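You operate a simulated robot arm through the tools that you are given. There is no shell and no other tool.

Carry out the task below with a simulated robot arm. There is one attempt and no reset: what you move stays moved.

## Task
Clamp the yellow cable end in the counter's guide and wind three firm metres.
Fine: brake at drag while you wind, at lock at the end; the other ends stay docked.

Only the result counts: the job must be done as asked and must still hold three seconds after the hand-in. Knocking over, shifting, dropping, spilling or breaking anything else fails it.

## Robot
A 7-joint arm with a two-finger parallel gripper, fixed in place. Base frame: the origin is on the floor under the middle of its stand, x ahead of it, y to its left, z up; the work surface is at about z = 760. Lengths are in mm, angles in rad, forces in N, time in s.
It reaches about 1479 mm from its shoulder. Its first joint turns from -2.897 to 2.897 rad. Payload 4.4 kg.
The TCP is the grasp point between the finger pads, 23 mm short of the fingertips. In the tool frame z runs along the fingers and y along their closing line. The gripper opens to 94 mm. The fingers are 38 mm wide and 10 mm thick; the gripper's body (54 by 96 mm) begins 39 mm behind the TCP.
Orientation is that of the tool frame in the base frame, as a unit quaternion [w, x, y, z]. With the fingers straight down and closing along the base's y, the tool's x points along the base's -x, its y along +y and its z along -z.

## Interface
- The arm moves only by the tool step_arm. Its argument "increments" is a list of rows, each a list of 7 numbers: the shift along the tool's x, y, z in mm, then the turn, a rotation vector about the tool's x, y, z in rad, then the closure in counts, from 0 (fully open) to 255 (shut). In form: [[x, y, z, ax, ay, az, fingers], ...]. A call has 1 to 20 rows; each row is the pose to reach, as a shift and turn from the pose commanded when the call began, along the tool's axes at that moment. A row lasts 0.2 s, in which the tool goes at most 50 mm and 0.15 rad; a call with a longer step from one row to the next is refused whole, and so is a gripper value outside its range. Where a pose cannot be reached the arm comes as near as it can. A force on the tool above 70 N (or 10 N above the force at the start of the call, whichever is more), or a blocked arm, ends the call early, and 0.2 s more pass. The fingers move at their own pace (about 72 mm/s each) and stop on an object; they squeeze with about 37 N. The grip force told is the motor's: it shows also when the fingers shut on nothing. Time passes only in rows, and 0.2 s behind the last, so rows that repeat a pose let the fingers close. The reply holds the time, the measured pose of the TCP, the force on the tool along the base axes, the opening and the grip force, in the units named above and with some noise, with the torque about the TCP (base axes, N m) and any sound that the robot's microphone picked up, and new pictures: "pictures" is both (left out), scene, wrist or none.
- Cameras (640 x 400 px; columns grow to the right, rows downward): "scene" is fixed at [220.9, 647.5, 1512.4]; the picture's right is [-0.53, -0.85, 0.00], its down [-0.55, 0.35, -0.76] and it looks along [0.64, -0.40, -0.65] (base axes); focal length 328 px, centre (320, 200). "wrist" rides on the gripper at [86, 16, -74] in the tool frame; the picture's right is [-0.18, 0.98, 0.00], its down [-0.58, -0.11, -0.81] and it looks along [-0.79, -0.15, 0.59] (tool axes); focal length 243 px, centre (320, 200). There is no depth. A picture from a camera that has moved, and an enlarged one, comes with that camera's place and axes in the base frame and with its lens.
- inspect(camera, box): a new picture of the part [left, top, right, bottom] of that camera's present view, enlarged. It takes no simulated time.
- sign_off(): hands the job in; it is judged then, once.

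Places have to be worked out from the pictures, the camera data and where the tool is seen. Open the gripper and draw the arm clear of the work before you hand the job in, unless the task says otherwise.

The tools are called as name(argument=value, ...) on one line, values as JSON. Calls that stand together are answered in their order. step_arm: Moves the arm, as the interface text tells. Its arguments: {"type":"object","properties":{"increments":{"type":"array","items":{"type":"array","items":{"type":"number"}}},"pictures":{"type":"string","enum":["both","scene","wrist","none"]}},"required":["increments"]} The other tools are called the same way: inspect (camera, box) takes an enlarged picture of a part of a camera's view; sign_off () hands the job in.

At the start:

```text
t: 0.0
tcp_pos: [874.5, 84.0, 1182.7]
ee_rot: [0.0, 0.0, 1.0, 0.0]
ft_force: [-1.0, 0.3, -0.5]
ft_torque: [-0.01, 0.02, -0.03]
finger_gap: 94.0
gripper_force: 0.0
```

scene: 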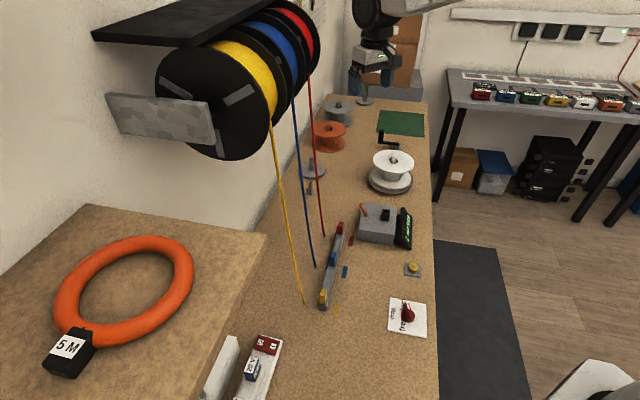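
wrist: 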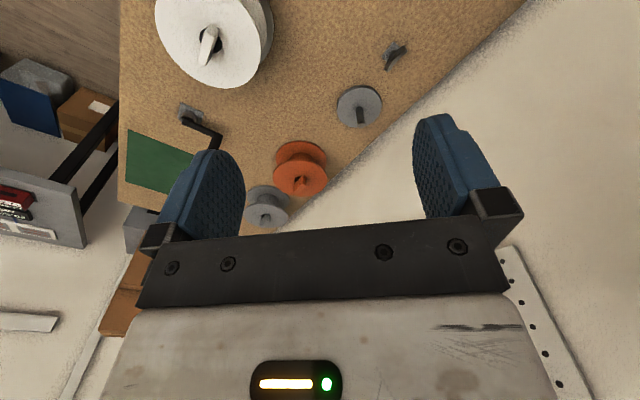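

The scene shows three cables (yellow, blue, red) hanging from overhead reels to a dock rail, a counter with a display, a take-up reel with a crank, and a brake dial. I'll enlarge the key parts before moving anything.

inspect(camera="scene", box=[280, 180, 440, 280])

inspect(camera="scene", box=[290, 80, 450, 180])

inspect(camera="scene", box=[280, 250, 440, 350])

inspect(camera="scene", box=[180, 300, 340, 400])

inspect(camera="scene", box=[90, 0, 330, 150])

inspect(camera="wrist", box=[100, 0, 420, 200])

```text
4.00 times, centred on (360, 230) of scene
camera zoom: at [220.9, 647.5, 1512.4], right [-0.53, -0.85, 0.0], down [-0.55, 0.35, -0.76], along [0.64, -0.4, -0.65], focal length 1311 px, centre (160, 80)
```

zoom: 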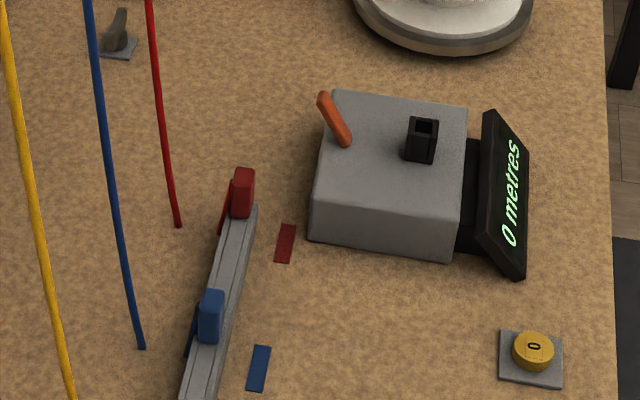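

```text
4.00 times, centred on (370, 130) of scene
camera zoom: at [220.9, 647.5, 1512.4], right [-0.53, -0.85, 0.0], down [-0.55, 0.35, -0.76], along [0.64, -0.4, -0.65], focal length 1311 px, centre (120, 480)
```

zoom: 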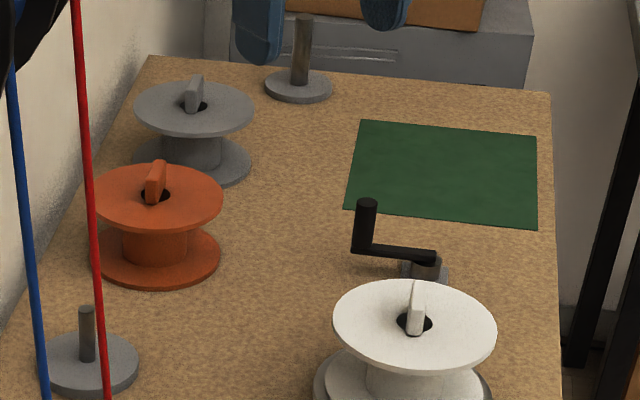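

```text
4.00 times, centred on (360, 300) of scene
camera zoom: at [220.9, 647.5, 1512.4], right [-0.53, -0.85, 0.0], down [-0.55, 0.35, -0.76], along [0.64, -0.4, -0.65], focal length 1311 px, centre (160, -200)
```

zoom: 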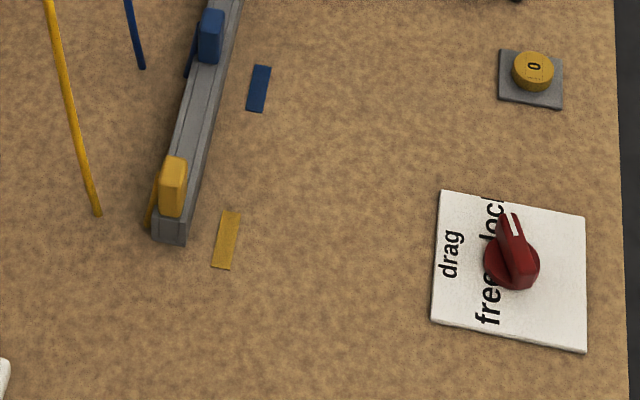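

```text
4.00 times, centred on (260, 350) of scene
camera zoom: at [220.9, 647.5, 1512.4], right [-0.53, -0.85, 0.0], down [-0.55, 0.35, -0.76], along [0.64, -0.4, -0.65], focal length 1311 px, centre (560, -400)
```

zoom: 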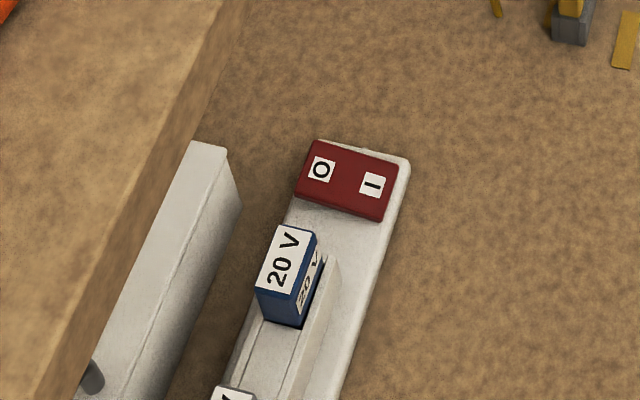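

```text
2.67 times, centred on (210, 75) of scene
camera zoom: at [220.9, 647.5, 1512.4], right [-0.53, -0.85, 0.0], down [-0.55, 0.35, -0.76], along [0.64, -0.4, -0.65], focal length 874 px, centre (613, 533)
```

zoom: 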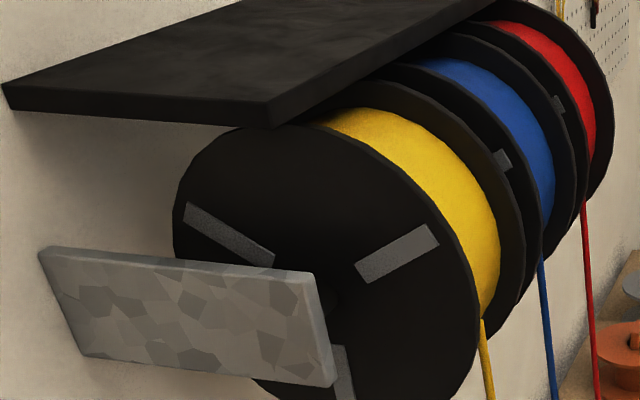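

```text
2.00 times, centred on (260, 100) of wrist
camera zoom: at [788.9, 100.7, 1256.3], right [0.18, 0.98, 0.0], down [0.58, -0.11, 0.81], along [0.79, -0.15, -0.59], focal length 485 px, centre (440, 400)
```

zoom: 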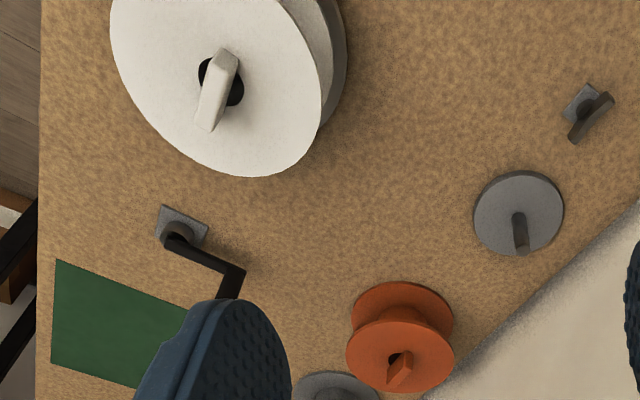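

I place the bench in a frame turned 45° to the base: s = (x−y)/√2 runs along the bench and n = (x+y)/√2 goes toward the wall. The dock rail is at n≈709 with the ends at s≈145/265/386. The counter guide is near s≈421, n≈584, the dial near s≈147, n≈501 and the crank near s≈925, n≈568. I'll move to a high viewpoint aligned with the bench for a closer look at the rail.

step_arm(increments=[[36, 15.6, 16.6, 0, 0, -0.1, 0], [72, 31, 33, 0, 0, -0.2, 0], [109, 46.7, 50, 0, 0, -0.3, 0], [145, 62.3, 66, 0, 0, -0.4, 0], [182, 78, 83, 0, 0, -0.5, 0], [218, 93.5, 99.5, 0, 0, -0.6, 0], [255, 109, 116, 0, 0, -0.7, 0], [291, 124.6, 132.7, 0, 0, -0.785, 0], [291, 124.6, 132.7, 0, 0, -0.785, 0]], pictures="both")

```text
t: 2.0
tcp_pos: [581.9, 206.3, 1054.2]
ee_rot: [0.0, -0.383, 0.924, -0.001]
ft_force: [0.0, -0.1, -0.1]
ft_torque: [-0.02, 0.03, -0.01]
finger_gap: 94.0
gripper_force: 0.1
camera wrist: at [509.7, 157.8, 1127.5], right [-0.56, 0.83, 0.0], down [0.49, 0.33, 0.81], along [0.67, 0.45, -0.59], focal length 243 px, centre (320, 200)
```

scene: 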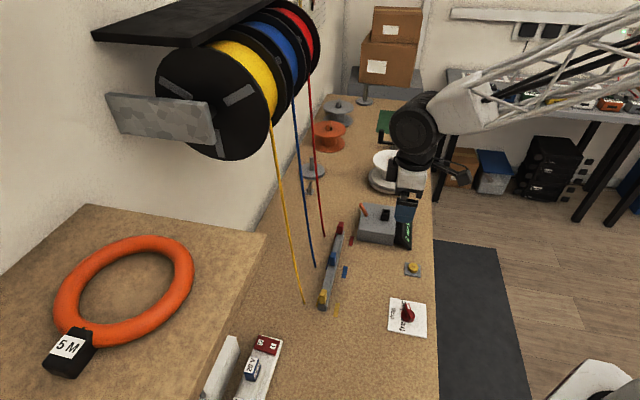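
wrist: 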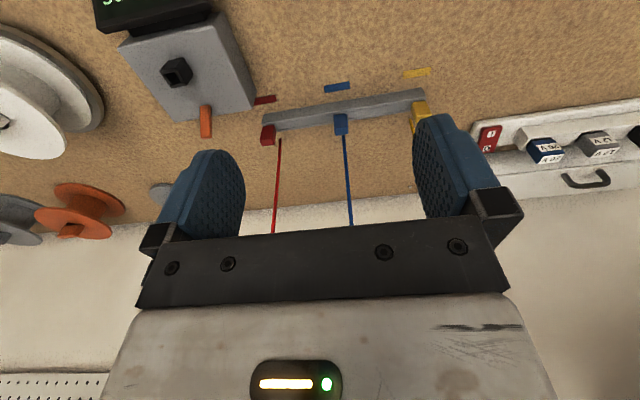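

The wrist view now shows the rail, the counter, the guide and the lever. I'll enlarge those parts.

inspect(camera="wrist", box=[90, 0, 290, 125])

inspect(camera="wrist", box=[240, 60, 440, 185])

inspect(camera="wrist", box=[400, 80, 640, 230])

inspect(camera="scene", box=[290, 80, 450, 180])

```text
3.20 times, centred on (190, 62) of wrist
camera zoom: at [509.7, 157.8, 1127.5], right [-0.56, 0.83, 0.0], down [0.49, 0.33, 0.81], along [0.67, 0.45, -0.59], focal length 776 px, centre (736, 640)
```

zoom: 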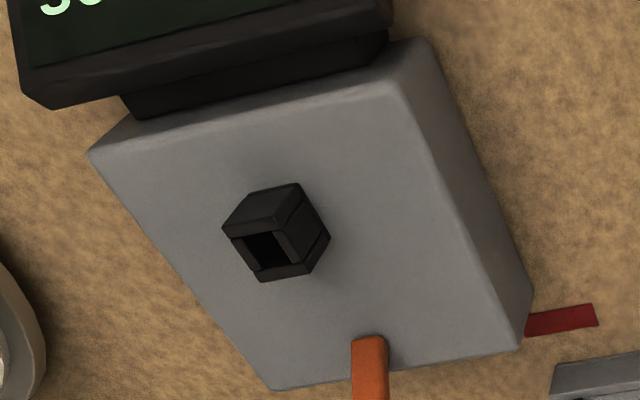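

```text
3.20 times, centred on (340, 122) of wrist
camera zoom: at [509.7, 157.8, 1127.5], right [-0.56, 0.83, 0.0], down [0.49, 0.33, 0.81], along [0.67, 0.45, -0.59], focal length 776 px, centre (256, 448)
```

zoom: 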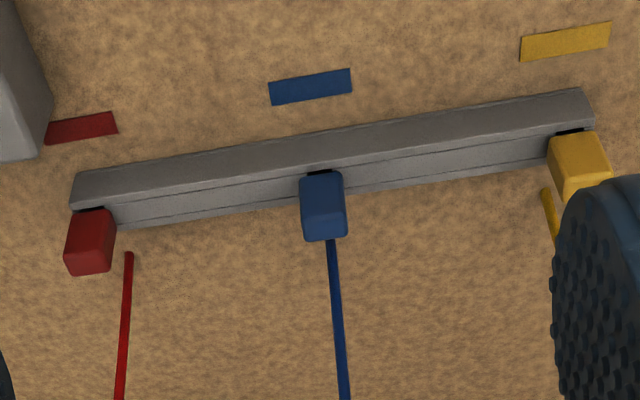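

```text
2.67 times, centred on (520, 155) of wrist
camera zoom: at [509.7, 157.8, 1127.5], right [-0.56, 0.83, 0.0], down [0.49, 0.33, 0.81], along [0.67, 0.45, -0.59], focal length 647 px, centre (-213, 320)
```

zoom: 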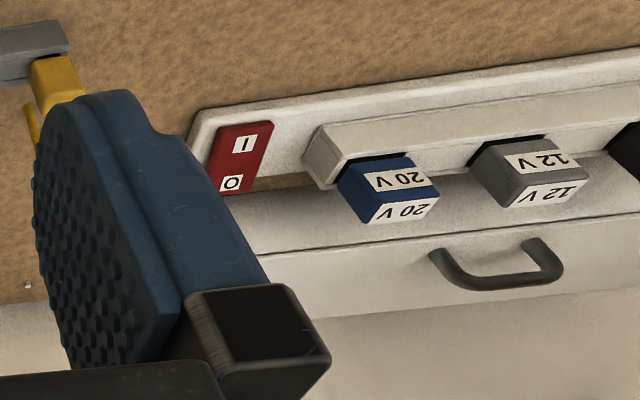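

```text
4.00 times, centred on (370, 130) of scene
camera zoom: at [220.9, 647.5, 1512.4], right [-0.53, -0.85, 0.0], down [-0.55, 0.35, -0.76], along [0.64, -0.4, -0.65], focal length 1311 px, centre (120, 480)
```

zoom: 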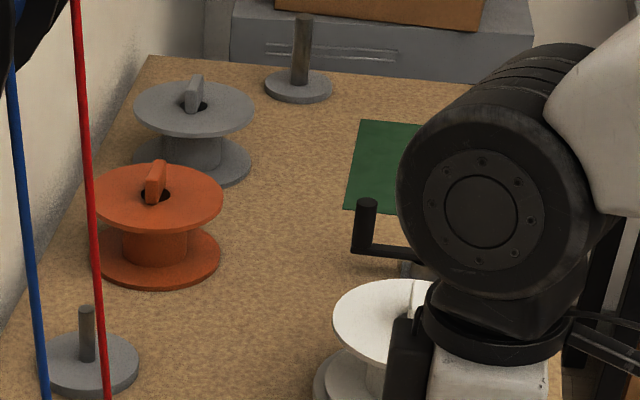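

The guide is a vertical square socket on top of the counter, and the docked ends are coloured blocks with a black plug standing in the rail. Next I'll look closely at the dial, its labels and the pointer direction.

inspect(camera="scene", box=[380, 290, 436, 342])

inspect(camera="scene", box=[300, 270, 360, 320])

inspect(camera="scene", box=[350, 190, 420, 250])

inspect(camera="scene", box=[290, 150, 350, 200])

```text
7.69 times, centred on (408, 316) of scene
camera zoom: at [220.9, 647.5, 1512.4], right [-0.53, -0.85, 0.0], down [-0.55, 0.35, -0.76], along [0.64, -0.4, -0.65], focal length 2522 px, centre (-357, -692)
```

zoom: 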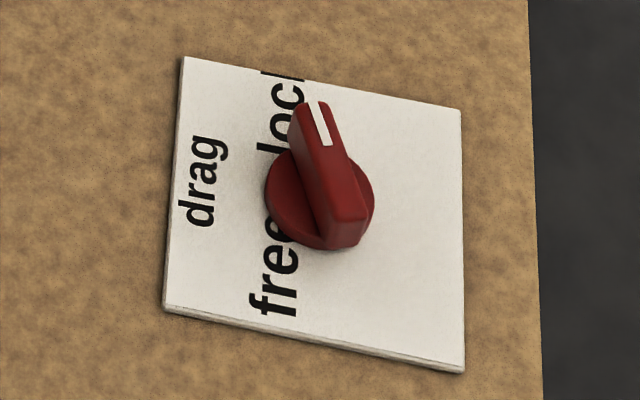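

```text
8.00 times, centred on (330, 295) of scene
camera zoom: at [220.9, 647.5, 1512.4], right [-0.53, -0.85, 0.0], down [-0.55, 0.35, -0.76], along [0.64, -0.4, -0.65], focal length 2623 px, centre (240, -560)
```

zoom: 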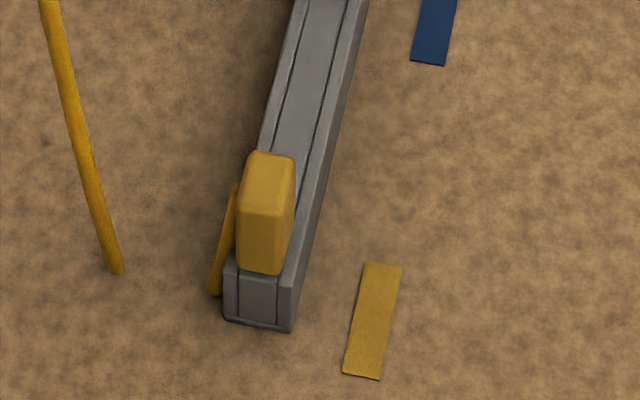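

```text
6.67 times, centred on (385, 220) of scene
camera zoom: at [220.9, 647.5, 1512.4], right [-0.53, -0.85, 0.0], down [-0.55, 0.35, -0.76], along [0.64, -0.4, -0.65], focal length 2186 px, centre (-113, 67)
```

zoom: 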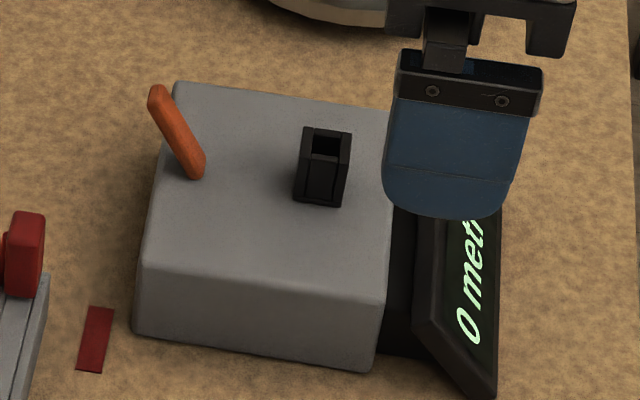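

```text
8.00 times, centred on (320, 175) of scene
camera zoom: at [220.9, 647.5, 1512.4], right [-0.53, -0.85, 0.0], down [-0.55, 0.35, -0.76], along [0.64, -0.4, -0.65], focal length 2623 px, centre (320, 400)
```

zoom: 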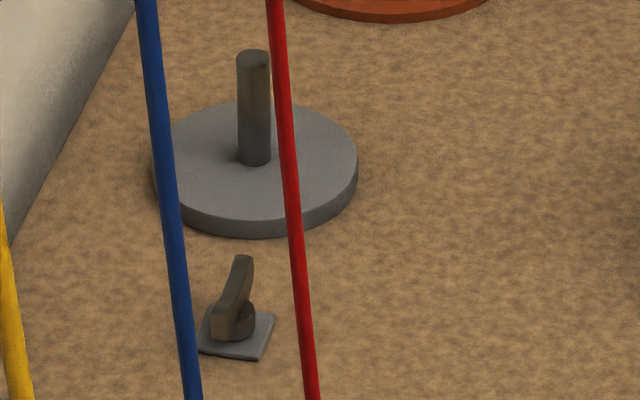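

The dial's pointer is at lock, which lies toward +s. Drag lies toward the wall and free toward −s. I judge the guide hole to be at s≈448, n≈583, z≈838, with the lever on its wall side leaning toward the wall. I'll move to see the counter from the front.

step_arm(increments=[[16, -36.6, 18, 0, 0, 0, 0], [32, -73, 36, 0, 0, 0, 0], [48, -110, 54, 0, 0, 0, 0], [64, -146, 72, 0, 0, 0, 0], [80, -183, 90, 0, 0, 0, 0], [80, -183, 90, 0, 0, 0, 0]], pictures="both")

```text
t: 3.4
tcp_pos: [656.9, 22.3, 961.6]
ee_rot: [0.0, -0.382, 0.924, 0.001]
ft_force: [0.4, -0.4, 0.4]
ft_torque: [-0.01, 0.0, -0.01]
finger_gap: 93.8
gripper_force: 0.1
camera wrist: at [585.4, -28.0, 1035.2], right [-0.56, 0.83, 0.0], down [0.49, 0.33, 0.81], along [0.67, 0.45, -0.59], focal length 243 px, centre (320, 200)
```

scene: 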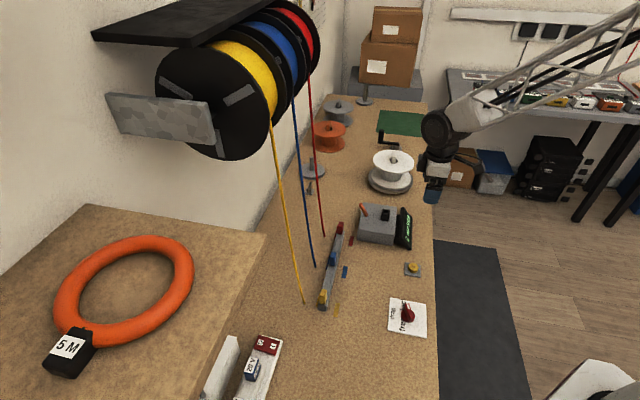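
wrist: 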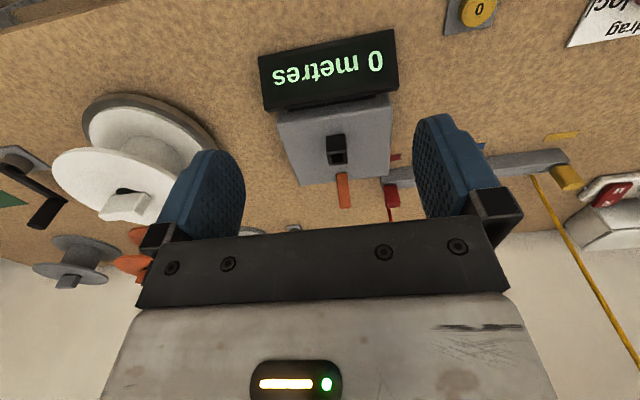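

inspect(camera="wrist", box=[260, 90, 420, 220])

inspect(camera="wrist", box=[0, 80, 220, 260])

inspect(camera="wrist", box=[480, 110, 640, 220])

inspect(camera="scene", box=[350, 100, 430, 200])

```text
3.08 times, centred on (340, 155) of wrist
camera zoom: at [585.4, -28.0, 1035.2], right [-0.56, 0.83, 0.0], down [0.49, 0.33, 0.81], along [0.67, 0.45, -0.59], focal length 746 px, centre (258, 338)
```

zoom: 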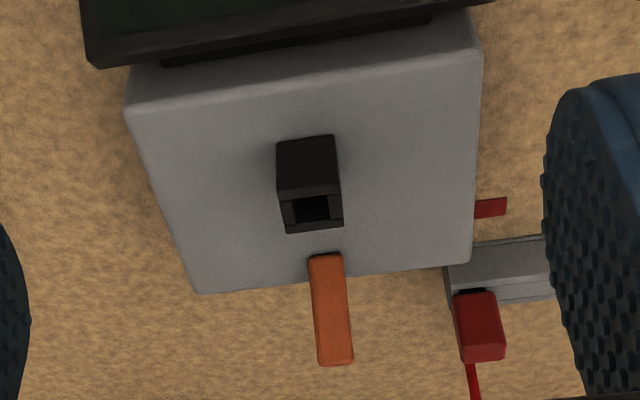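

```text
2.22 times, centred on (110, 170) of wrist
camera zoom: at [585.4, -28.0, 1035.2], right [-0.56, 0.83, 0.0], down [0.49, 0.33, 0.81], along [0.67, 0.45, -0.59], focal length 539 px, centre (787, 267)
```

zoom: 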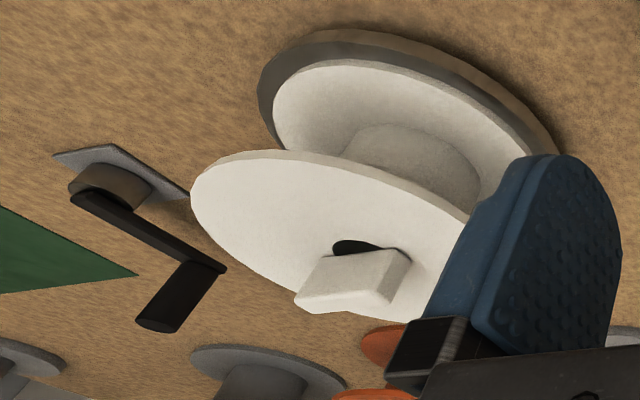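

```text
3.64 times, centred on (560, 165) of wrist
camera zoom: at [585.4, -28.0, 1035.2], right [-0.56, 0.83, 0.0], down [0.49, 0.33, 0.81], along [0.67, 0.45, -0.59], focal length 882 px, centre (-553, 327)
```

zoom: 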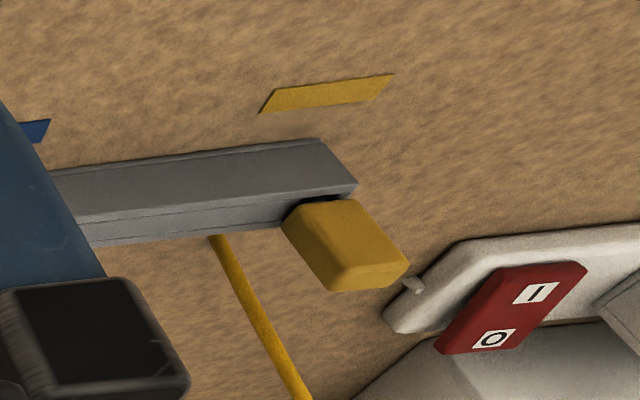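

```text
4.00 times, centred on (390, 150) of scene
camera zoom: at [220.9, 647.5, 1512.4], right [-0.53, -0.85, 0.0], down [-0.55, 0.35, -0.76], along [0.64, -0.4, -0.65], focal length 1311 px, centre (40, 400)
```

zoom: 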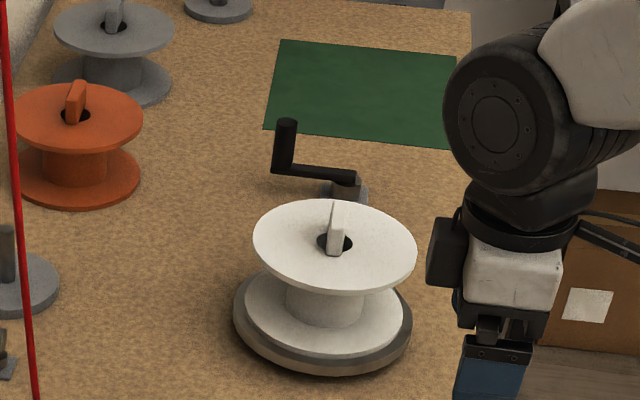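

The guide hole, lever, crank post and spool are all visible now. The dial comes first: I place its centre at s≈158, n≈498 (base ≈ 464, 240) with the ridge about 20° from +s. I'll hover above it with the fingers turned to close across the ridge.

step_arm(increments=[[-2, 32.2, 6.7, 0, 0, 0.1356, 0], [-4, 64.4, 13.3, 0, 0, 0.2711, 0], [-6, 96.7, 20, 0, 0, 0.4067, 0], [-8, 128.9, 26.7, 0, 0, 0.5422, 0], [-10, 161.1, 33.3, 0, 0, 0.6778, 0], [-12, 193.3, 40, 0, 0, 0.8133, 0], [-14, 225.6, 46.7, 0, 0, 0.9489, 0], [-16, 257.8, 53.3, 0, 0, 1.0844, 0], [-18, 290, 60, 0, 0, 1.22, 0], [-18, 290, 60, 0, 0, 1.22, 0]], pictures="both")

```text
t: 5.6
tcp_pos: [464.6, 238.5, 899.2]
ee_rot: [0.001, 0.216, 0.976, 0.0]
ft_force: [-0.3, 0.3, 0.1]
ft_torque: [0.02, 0.01, 0.01]
finger_gap: 94.0
gripper_force: 0.1
camera wrist: at [394.2, 290.7, 973.5], right [0.58, 0.81, 0.0], down [0.48, -0.34, 0.81], along [0.66, -0.47, -0.59], focal length 243 px, centre (320, 200)
```

scene: 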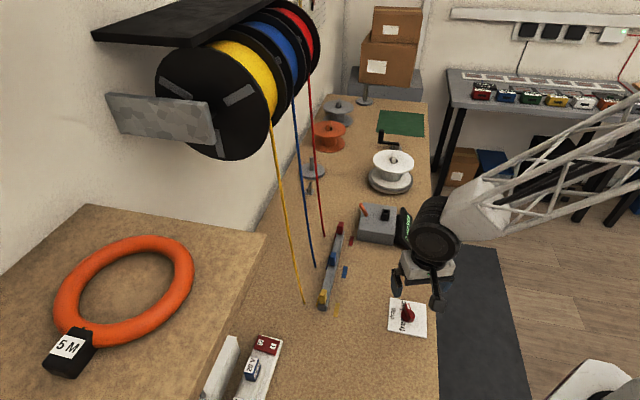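
wrist: 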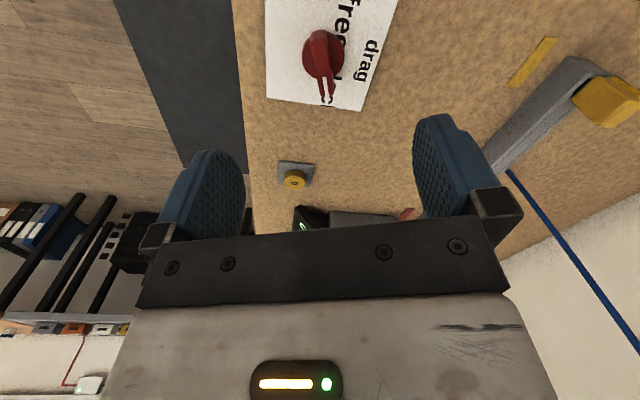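

The dial is in view above the fingers. I'll enlarge it to check the centre and the ridge direction.

inspect(camera="wrist", box=[250, 0, 410, 120])

inspect(camera="scene", box=[375, 240, 455, 350])

inspect(camera="wrist", box=[460, 30, 640, 150])

```text
3.33 times, centred on (330, 60) of wrist
camera zoom: at [394.2, 290.7, 973.5], right [0.58, 0.81, 0.0], down [0.48, -0.34, 0.81], along [0.66, -0.47, -0.59], focal length 809 px, centre (287, 667)
```

zoom: 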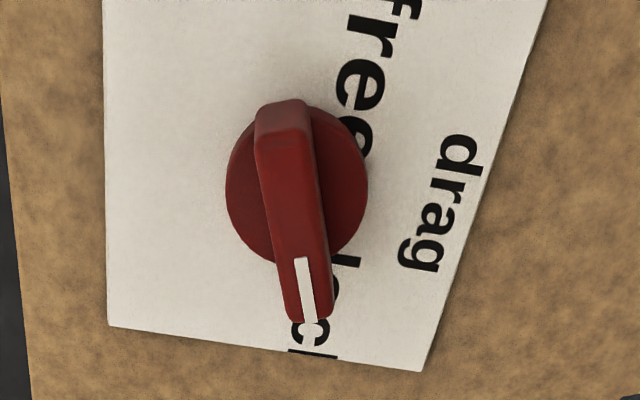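

```text
3.64 times, centred on (415, 295) of scene
camera zoom: at [220.9, 647.5, 1512.4], right [-0.53, -0.85, 0.0], down [-0.55, 0.35, -0.76], along [0.64, -0.4, -0.65], focal length 1192 px, centre (-26, -146)
```

zoom: 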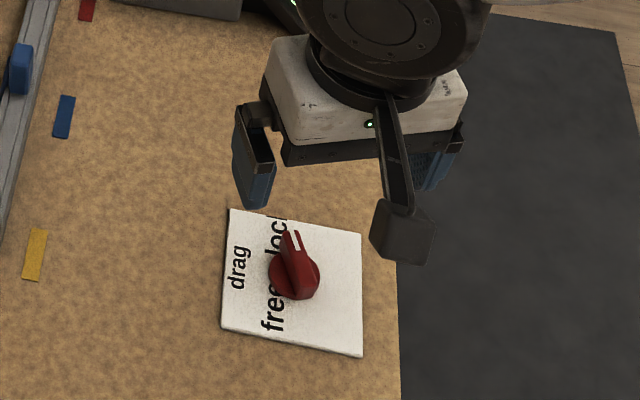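

```text
3.33 times, centred on (550, 90) of wrist
camera zoom: at [394.2, 290.7, 973.5], right [0.58, 0.81, 0.0], down [0.48, -0.34, 0.81], along [0.66, -0.47, -0.59], focal length 809 px, centre (-447, 567)
```

zoom: 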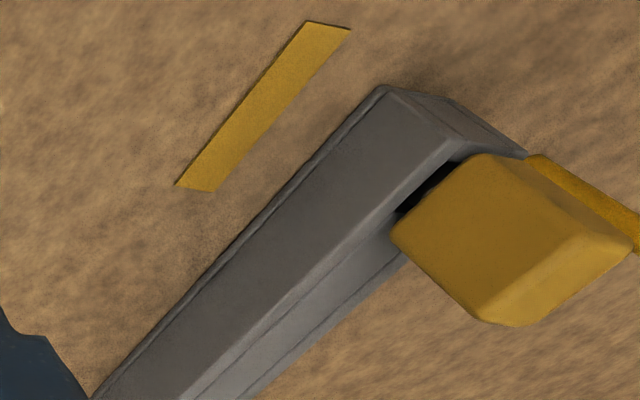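

From two views the ridge top is at z≈800 and the dial axis is near s≈157, n≈499, with the ridge about 18–20° from +s. I'll descend until the fingertips are just above the dial's base disc, still open, and check.

step_arm(increments=[[0.4, 1.7, 30, 0, 0, 0, 0], [0.4, 1.7, 60, 0, 0, 0, 0], [0.4, 1.7, 89, 0, 0, 0, 0], [0.4, 1.7, 89, 0, 0, 0, 0]], pictures="both")

```text
t: 6.6
tcp_pos: [464.0, 240.5, 810.5]
ee_rot: [0.001, 0.216, 0.976, 0.0]
ft_force: [0.2, 0.4, 0.3]
ft_torque: [-0.03, 0.03, -0.01]
finger_gap: 94.0
gripper_force: 0.1
camera wrist: at [393.7, 291.7, 883.0], right [0.58, 0.81, 0.0], down [0.48, -0.34, 0.81], along [0.66, -0.47, -0.59], focal length 243 px, centre (320, 200)
```

scene: 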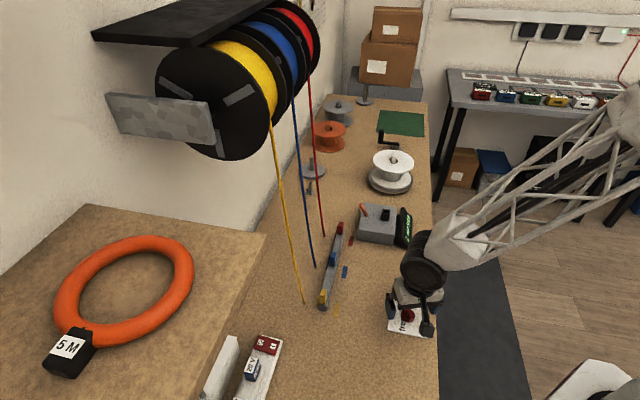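
wrist: 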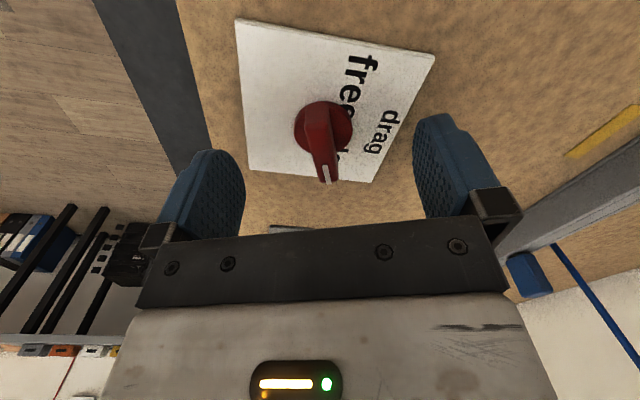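

The dial sits behind the TCP axis in this view, so the fingers seem to be centred toward the ridge tip. I'll enlarge it to measure.

inspect(camera="wrist", box=[230, 10, 440, 200])

inspect(camera="scene", box=[370, 270, 450, 350])

```text
2.11 times, centred on (335, 105) of wrist
camera zoom: at [393.7, 291.7, 883.0], right [0.58, 0.81, 0.0], down [0.48, -0.34, 0.81], along [0.66, -0.47, -0.59], focal length 511 px, centre (288, 400)
```

zoom: 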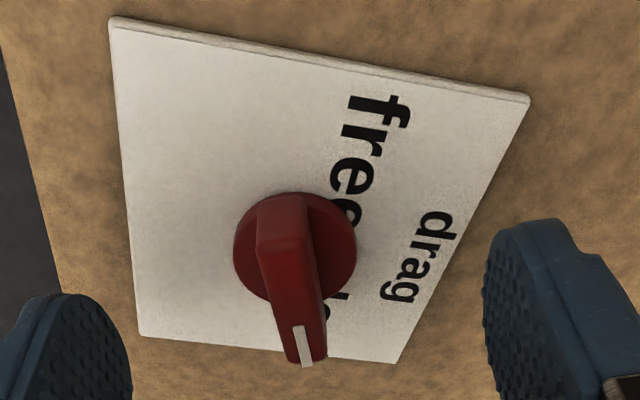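

```text
5.00 times, centred on (410, 310) of scene
camera zoom: at [220.9, 647.5, 1512.4], right [-0.53, -0.85, 0.0], down [-0.55, 0.35, -0.76], along [0.64, -0.4, -0.65], focal length 1639 px, centre (-130, -350)
```

zoom: 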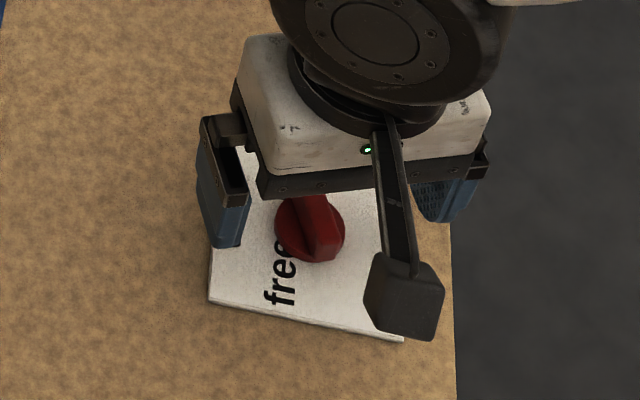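

From the plate corners the dial axis is at s≈158.5, n≈500, and the ridge top is probably z≈794. I'll shift about 2 mm, lower 8 mm more and close on the ridge.

step_arm(increments=[[-1.1, 1.7, 4, 0, 0, 0, 0], [-1.1, 1.7, 8, 0, 0, 0, 0], [-1.1, 1.7, 8, 0, 0, 0, 120], [-1.1, 1.7, 8, 0, 0, 0, 200], [-1.1, 1.7, 8, 0, 0, 0, 255], [-1.1, 1.7, 8, 0, 0, 0, 255], [-1.1, 1.7, 8, 0, 0, 0, 255]], pictures="both")

```text
t: 8.2
tcp_pos: [465.1, 240.4, 802.4]
ee_rot: [0.0, 0.217, 0.976, -0.001]
ft_force: [-9.5, -40.6, 10.4]
ft_torque: [-0.58, 0.18, -0.09]
finger_gap: 11.8
gripper_force: 45.2
camera wrist: at [395.0, 292.8, 875.7], right [0.58, 0.81, 0.0], down [0.48, -0.34, 0.81], along [0.66, -0.47, -0.59], focal length 243 px, centre (320, 200)
```

scene: 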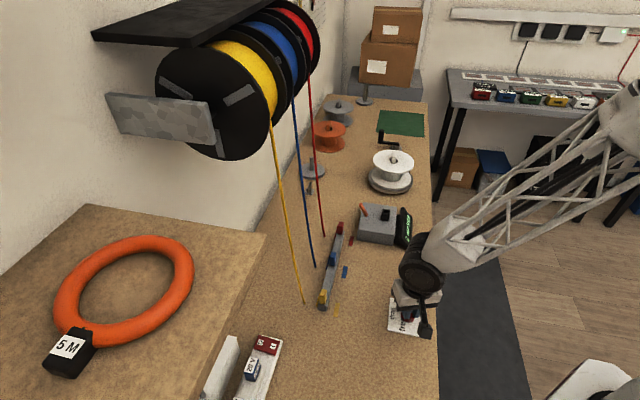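
wrist: 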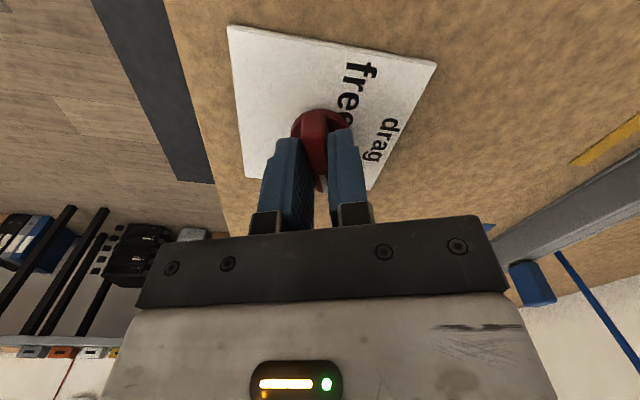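

The ridge is held (gap 11.8 mm), but there's a side load of about 41 N along −tool-y, so the TCP sits a little too far toward +tool-y. I'll ease back along −y and read again.

step_arm(increments=[[0, -1.0, 0, 0, 0, 0, 255], [0, -1.5, 0, 0, 0, 0, 255]], pictures="none")

```text
t: 8.8
tcp_pos: [465.9, 241.1, 802.4]
ee_rot: [0.0, 0.216, 0.976, 0.0]
ft_force: [-5.5, -24.4, -11.9]
ft_torque: [-0.47, -0.28, -0.07]
finger_gap: 11.9
gripper_force: 44.8
```

Easing back lowered the load from 41 N to 24 N. I'll move 2 mm more the same way.

step_arm(increments=[[0, -1.2, 0, 0, 0, 0, 255], [0, -2.2, 0, 0, 0, 0, 255]], pictures="none")

```text
t: 9.4
tcp_pos: [464.9, 241.9, 802.2]
ee_rot: [0.001, 0.216, 0.976, 0.001]
ft_force: [3.5, 26.4, -32.6]
ft_torque: [0.32, 0.05, 0.04]
finger_gap: 12.0
gripper_force: 45.0
```

I've passed the neutral point: the load is now +26 N in y with 33 N downward. I'll go back 1 mm in y and lower 1 mm.

step_arm(increments=[[0, 1.0, 0.8, 0, 0, 0, 255], [0, 1.0, 0.8, 0, 0, 0, 255]], pictures="none")

```text
t: 10.0
tcp_pos: [465.6, 240.3, 802.9]
ee_rot: [0.001, 0.217, 0.976, 0.0]
ft_force: [-24.5, 14.0, 21.0]
ft_torque: [0.23, 0.45, 0.05]
finger_gap: 11.9
gripper_force: 44.9
```

The loads are now moderate. I'll start turning the dial toward drag (counter-clockwise from above, −tool-z), 0.3 rad first.

step_arm(increments=[[0, 0, 0, 0, 0, -0.1, 255], [0, 0, 0, 0, 0, -0.2, 255], [0, 0, 0, 0, 0, -0.3, 255]], pictures="wrist")

```text
t: 10.8
tcp_pos: [464.8, 239.7, 803.1]
ee_rot: [0.001, 0.068, 0.998, 0.0]
ft_force: [7.7, -32.8, 26.0]
ft_torque: [-0.7, -0.87, -0.03]
finger_gap: 12.0
gripper_force: 45.2
camera wrist: at [383.3, 268.7, 875.7], right [0.32, 0.95, 0.0], down [0.56, -0.19, 0.81], along [0.77, -0.25, -0.59], focal length 243 px, centre (320, 200)
```

wrist: 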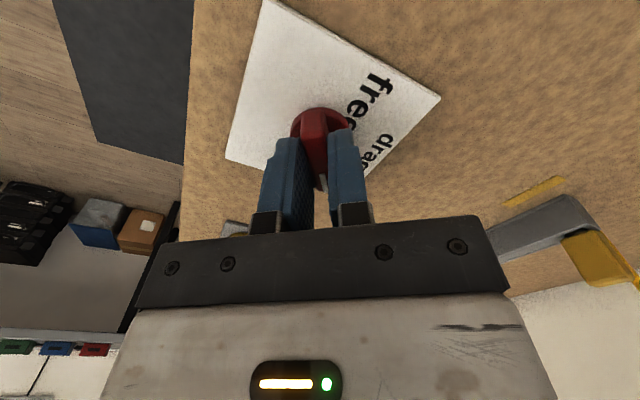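

The dial turns with the fingers at low torque. I'll continue another 0.5 rad.

step_arm(increments=[[0, 0, 0, 0, 0, -0.1, 255], [0, 0, 0, 0, 0, -0.2, 255], [0, 0, 0, 0, 0, -0.3, 255], [0, 0, 0, 0, 0, -0.4, 255], [0, 0, 0, 0, 0, -0.5, 255]], pictures="wrist")

```text
t: 12.0
tcp_pos: [465.8, 239.8, 802.7]
ee_rot: [0.0, -0.182, 0.983, 0.0]
ft_force: [29.3, -49.5, 1.3]
ft_torque: [-1.08, 0.35, -0.06]
finger_gap: 11.9
gripper_force: 45.0
camera wrist: at [380.4, 224.9, 875.7], right [-0.18, 0.98, 0.0], down [0.58, 0.11, 0.81], along [0.79, 0.14, -0.59], focal length 243 px, centre (320, 200)
```

wrist: 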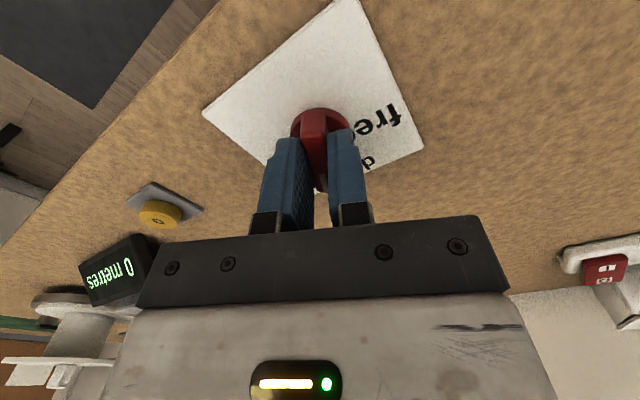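

The turn is going well, but the side load has grown along −tool-y to about 57 N. I'll shift 2.8 mm that way to relieve it and then continue.

step_arm(increments=[[0, -1.5, 0, 0, 0, 0, 255], [0, -2.8, 0, 0, 0, 0, 255]], pictures="none")

```text
t: 12.6
tcp_pos: [467.1, 239.9, 801.7]
ee_rot: [0.0, -0.183, 0.983, 0.0]
ft_force: [-17.1, 56.3, -19.8]
ft_torque: [1.38, -0.85, 0.08]
finger_gap: 12.0
gripper_force: 45.0
```

That overshot; the stiffness is about 40 N/mm. I'll come back 1.4 mm.

step_arm(increments=[[0, 0.8, 0, 0, 0, 0, 255], [0, 1.4, 0, 0, 0, 0, 255]], pictures="none")

```text
t: 13.2
tcp_pos: [465.4, 240.9, 803.5]
ee_rot: [0.001, -0.181, 0.983, 0.0]
ft_force: [-39.3, 43.6, 18.2]
ft_torque: [0.56, 1.48, 0.05]
finger_gap: 12.0
gripper_force: 44.9
```

I'll hold still for a moment to get a settled reading.

step_arm(increments=[[0, 0, 0, 0, 0, 0, 255], [0, 0, 0, 0, 0, 0, 255], [0, 0, 0, 0, 0, 0, 255]], pictures="none")

```text
t: 14.0
tcp_pos: [466.4, 241.3, 802.1]
ee_rot: [0.0, -0.181, 0.984, -0.001]
ft_force: [-46.5, 49.2, 22.0]
ft_torque: [0.91, 0.9, 0.03]
finger_gap: 12.1
gripper_force: 45.3
```

The side load isn't following small shifts cleanly, so strain seems to be stored in the grip. I'll open, look at the dial and re-grip centred.

step_arm(increments=[[0, 0, 0, 0, 0, 0, 200], [0, 0, 0, 0, 0, 0, 120], [0, 0, 0, 0, 0, 0, 100], [0, 0, 0, 0, 0, 0, 100]], pictures="both")

inspect(camera="wrist", box=[200, 0, 440, 200])

inspect(camera="scene", box=[370, 270, 450, 350])

```text
t: 15.0
tcp_pos: [465.8, 238.6, 802.3]
ee_rot: [0.0, -0.181, 0.983, 0.0]
ft_force: [-0.3, -0.5, -1.1]
ft_torque: [0.0, -0.02, -0.01]
finger_gap: 57.2
gripper_force: 0.1
camera wrist: at [381.0, 224.5, 875.3], right [-0.18, 0.98, 0.0], down [0.58, 0.11, 0.81], along [0.79, 0.14, -0.59], focal length 243 px, centre (320, 200)
```

scene: 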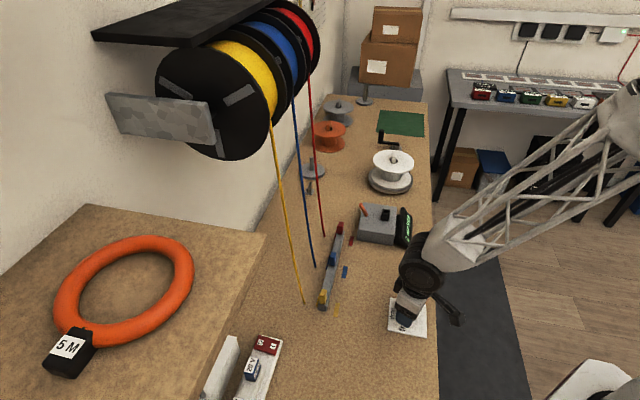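
wrist: 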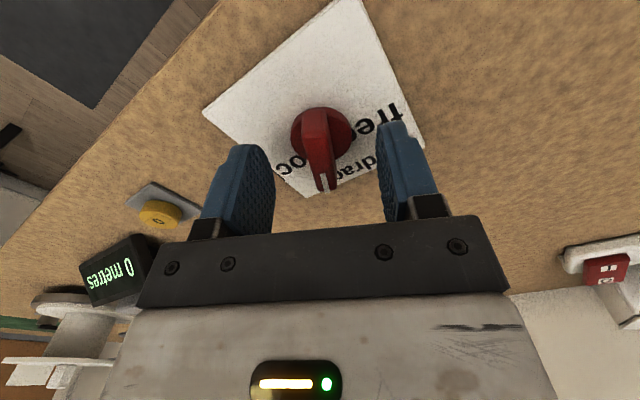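

```text
2.00 times, centred on (320, 100) of wrist
camera zoom: at [381.0, 224.5, 875.3], right [-0.18, 0.98, 0.0], down [0.58, 0.11, 0.81], along [0.79, 0.14, -0.59], focal length 485 px, centre (320, 400)
```

zoom: 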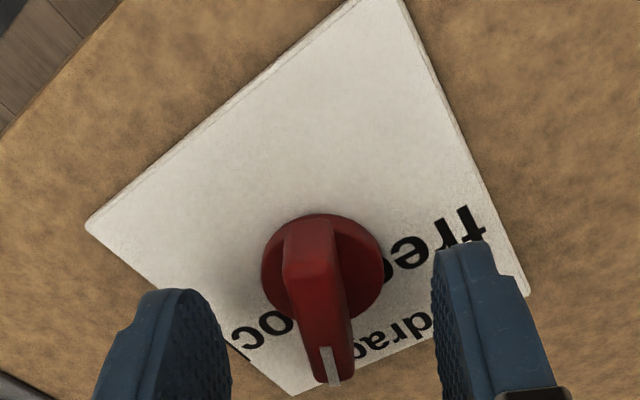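

```text
5.00 times, centred on (410, 310) of scene
camera zoom: at [220.9, 647.5, 1512.4], right [-0.53, -0.85, 0.0], down [-0.55, 0.35, -0.76], along [0.64, -0.4, -0.65], focal length 1639 px, centre (-130, -350)
```

zoom: 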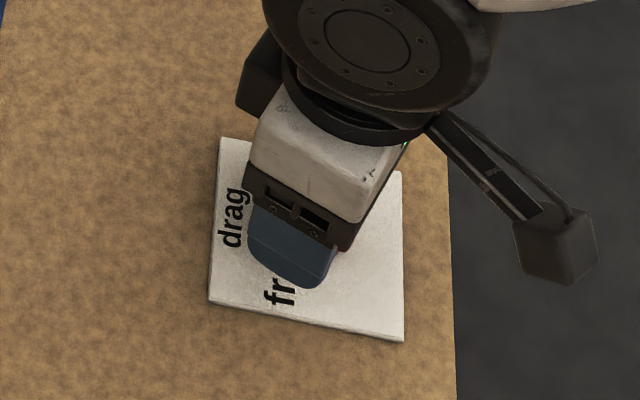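

The ridge is centred side to side, but the dial axis lies about 2.4 mm toward +tool-x from the TCP, which explains the load. I'll shift there, re-close and turn the remaining 0.41 rad to drag.

step_arm(increments=[[2.4, 0.3, 0, 0, 0, 0, 120], [2.4, 0.3, 0, 0, 0, 0, 200], [2.4, 0.3, 0, 0, 0, 0, 255], [2.4, 0.3, 0, 0, 0, 0, 255], [2.4, 0.3, 0, 0, 0, 0, 255], [2.4, 0.3, 0, 0, 0, -0.1, 255], [2.4, 0.3, 0, 0, 0, -0.2, 255]], pictures="none")

```text
t: 16.6
tcp_pos: [464.3, 238.6, 802.2]
ee_rot: [0.0, -0.279, 0.96, -0.001]
ft_force: [7.9, -8.2, -1.7]
ft_torque: [-0.87, 1.12, -0.06]
finger_gap: 12.0
gripper_force: 45.3
```

The loads are now small (about 11 N). I'll finish the turn to drag.

step_arm(increments=[[0, 0, 0, 0, 0, -0.1, 255], [0, 0, 0, 0, 0, -0.2, 255], [0, 0, 0, 0, 0, -0.2, 255]], pictures="none")

```text
t: 17.4
tcp_pos: [465.5, 238.2, 801.5]
ee_rot: [0.001, -0.372, 0.928, 0.0]
ft_force: [43.2, -43.2, -15.6]
ft_torque: [-1.37, 0.2, -0.16]
finger_gap: 12.1
gripper_force: 45.0
```

The turn is done. I'll open and rise to see where the pointer rests.

step_arm(increments=[[0, 0, 0, 0, 0, 0, 200], [0, 0, 0, 0, 0, 0, 100], [0, 0, 0, 0, 0, 0, 60], [0, 0, -40, 0, 0, 0, 0], [0, 0, -80, 0, 0, 0, 0], [0, 0, -80, 0, 0, 0, 0]], pictures="both")

inspect(camera="wrist", box=[220, 0, 420, 125])

inspect(camera="scene", box=[380, 290, 436, 342])

```text
t: 18.8
tcp_pos: [462.5, 238.0, 880.5]
ee_rot: [0.001, -0.372, 0.928, 0.0]
ft_force: [0.6, -0.2, -0.6]
ft_torque: [-0.04, 0.01, 0.0]
finger_gap: 93.7
gripper_force: 0.1
camera wrist: at [389.5, 190.5, 953.6], right [-0.55, 0.84, 0.0], down [0.49, 0.32, 0.81], along [0.68, 0.44, -0.59], focal length 243 px, centre (320, 200)
```

scene: 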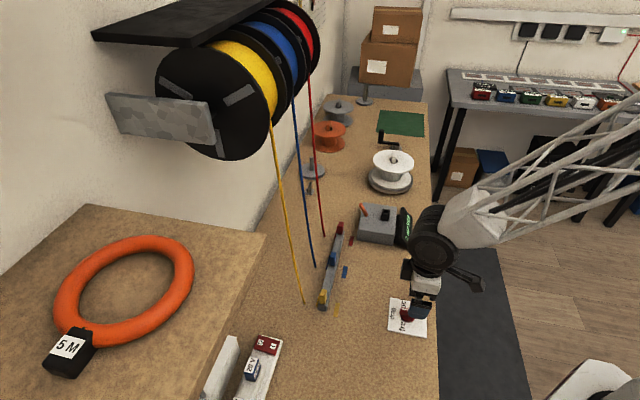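
wrist: 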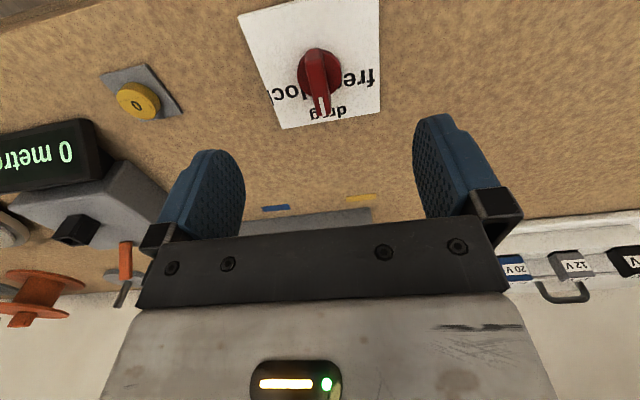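

```text
3.20 times, centred on (320, 62) of wrist
camera zoom: at [389.5, 190.5, 953.6], right [-0.55, 0.84, 0.0], down [0.49, 0.32, 0.81], along [0.68, 0.44, -0.59], focal length 776 px, centre (320, 640)
```

zoom: 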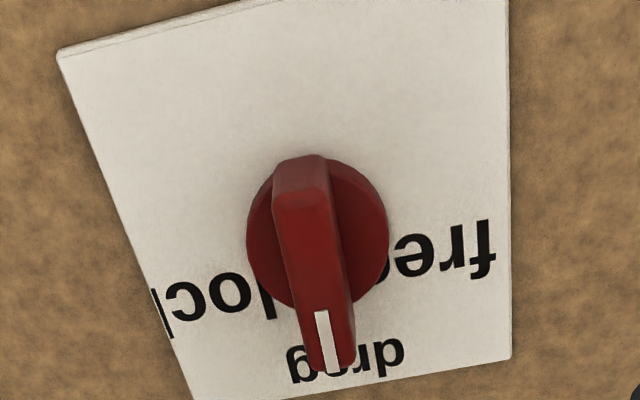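

```text
7.69 times, centred on (408, 316) of scene
camera zoom: at [220.9, 647.5, 1512.4], right [-0.53, -0.85, 0.0], down [-0.55, 0.35, -0.76], along [0.64, -0.4, -0.65], focal length 2522 px, centre (-357, -692)
```

zoom: 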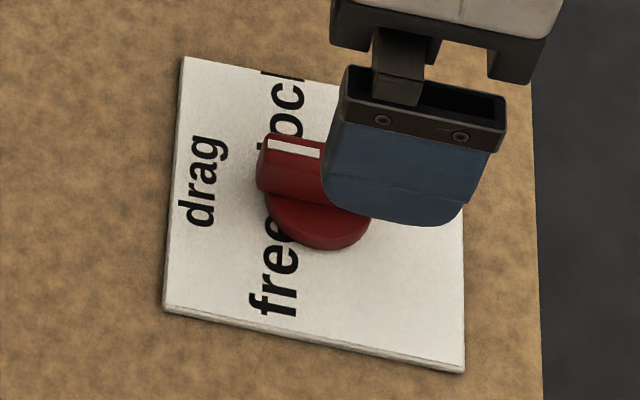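

The pointer now rests on drag, within a few degrees of straight at the wall, and the wrist stays untouched by it. Next I'll approach the yellow end, stopping short and higher, to check clearance to the hanging cables behind the rail.

step_arm(increments=[[0, 4, -40, 0, 0, -0.02, 0], [-40, 8, -48, 0, 0, -0.02, 0], [-80, 12, -48, 0, 0, -0.02, 0], [-120, 16, -48, 0, 0, -0.02, 0], [-153.8, 16.4, -47.8, 0, 0, -0.02, 0], [-153.8, 16.4, -47.8, 0, 0, -0.02, 0]], pictures="both")

inspect(camera="wrist", box=[240, 0, 480, 150])

inspect(camera="scene", box=[260, 150, 460, 330])

```text
t: 20.2
tcp_pos: [562.3, 358.5, 931.7]
ee_rot: [0.001, -0.383, 0.924, 0.0]
ft_force: [0.2, 0.4, 0.7]
ft_torque: [0.02, 0.0, -0.02]
finger_gap: 94.2
gripper_force: 0.1
camera wrist: at [490.9, 309.5, 1005.0], right [-0.56, 0.83, 0.0], down [0.49, 0.33, 0.81], along [0.67, 0.45, -0.59], focal length 243 px, centre (320, 200)
```

scene: 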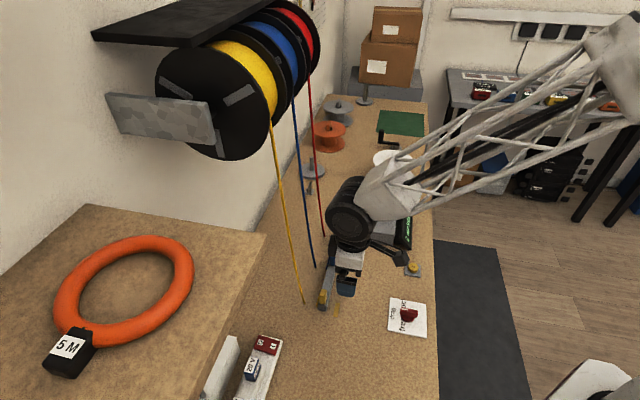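
wrist: 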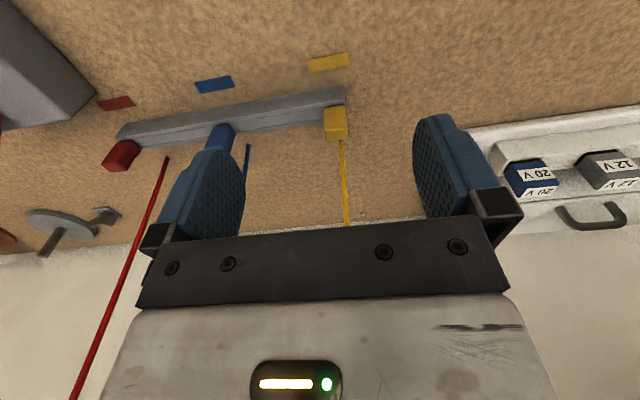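

```text
2.67 times, centred on (360, 75) of wrist
camera zoom: at [490.9, 309.5, 1005.0], right [-0.56, 0.83, 0.0], down [0.49, 0.33, 0.81], along [0.67, 0.45, -0.59], focal length 647 px, centre (213, 533)
```

zoom: 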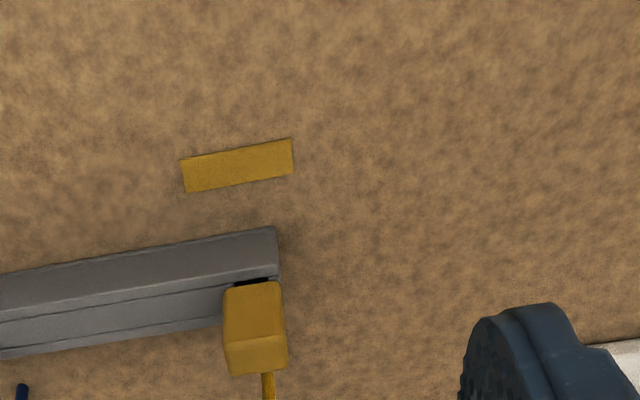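

```text
2.22 times, centred on (360, 240) of scene
camera zoom: at [220.9, 647.5, 1512.4], right [-0.53, -0.85, 0.0], down [-0.55, 0.35, -0.76], along [0.64, -0.4, -0.65], focal length 728 px, centre (231, 111)
```

zoom: 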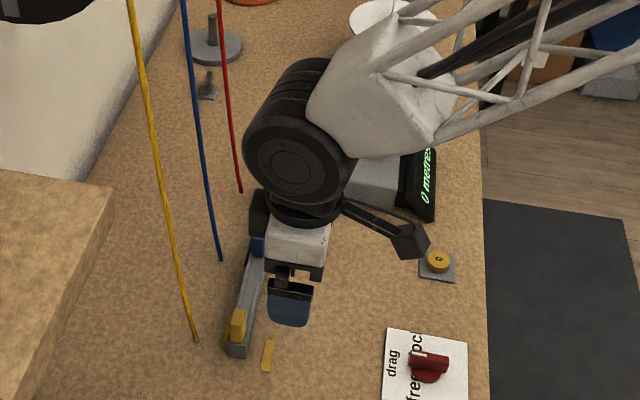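

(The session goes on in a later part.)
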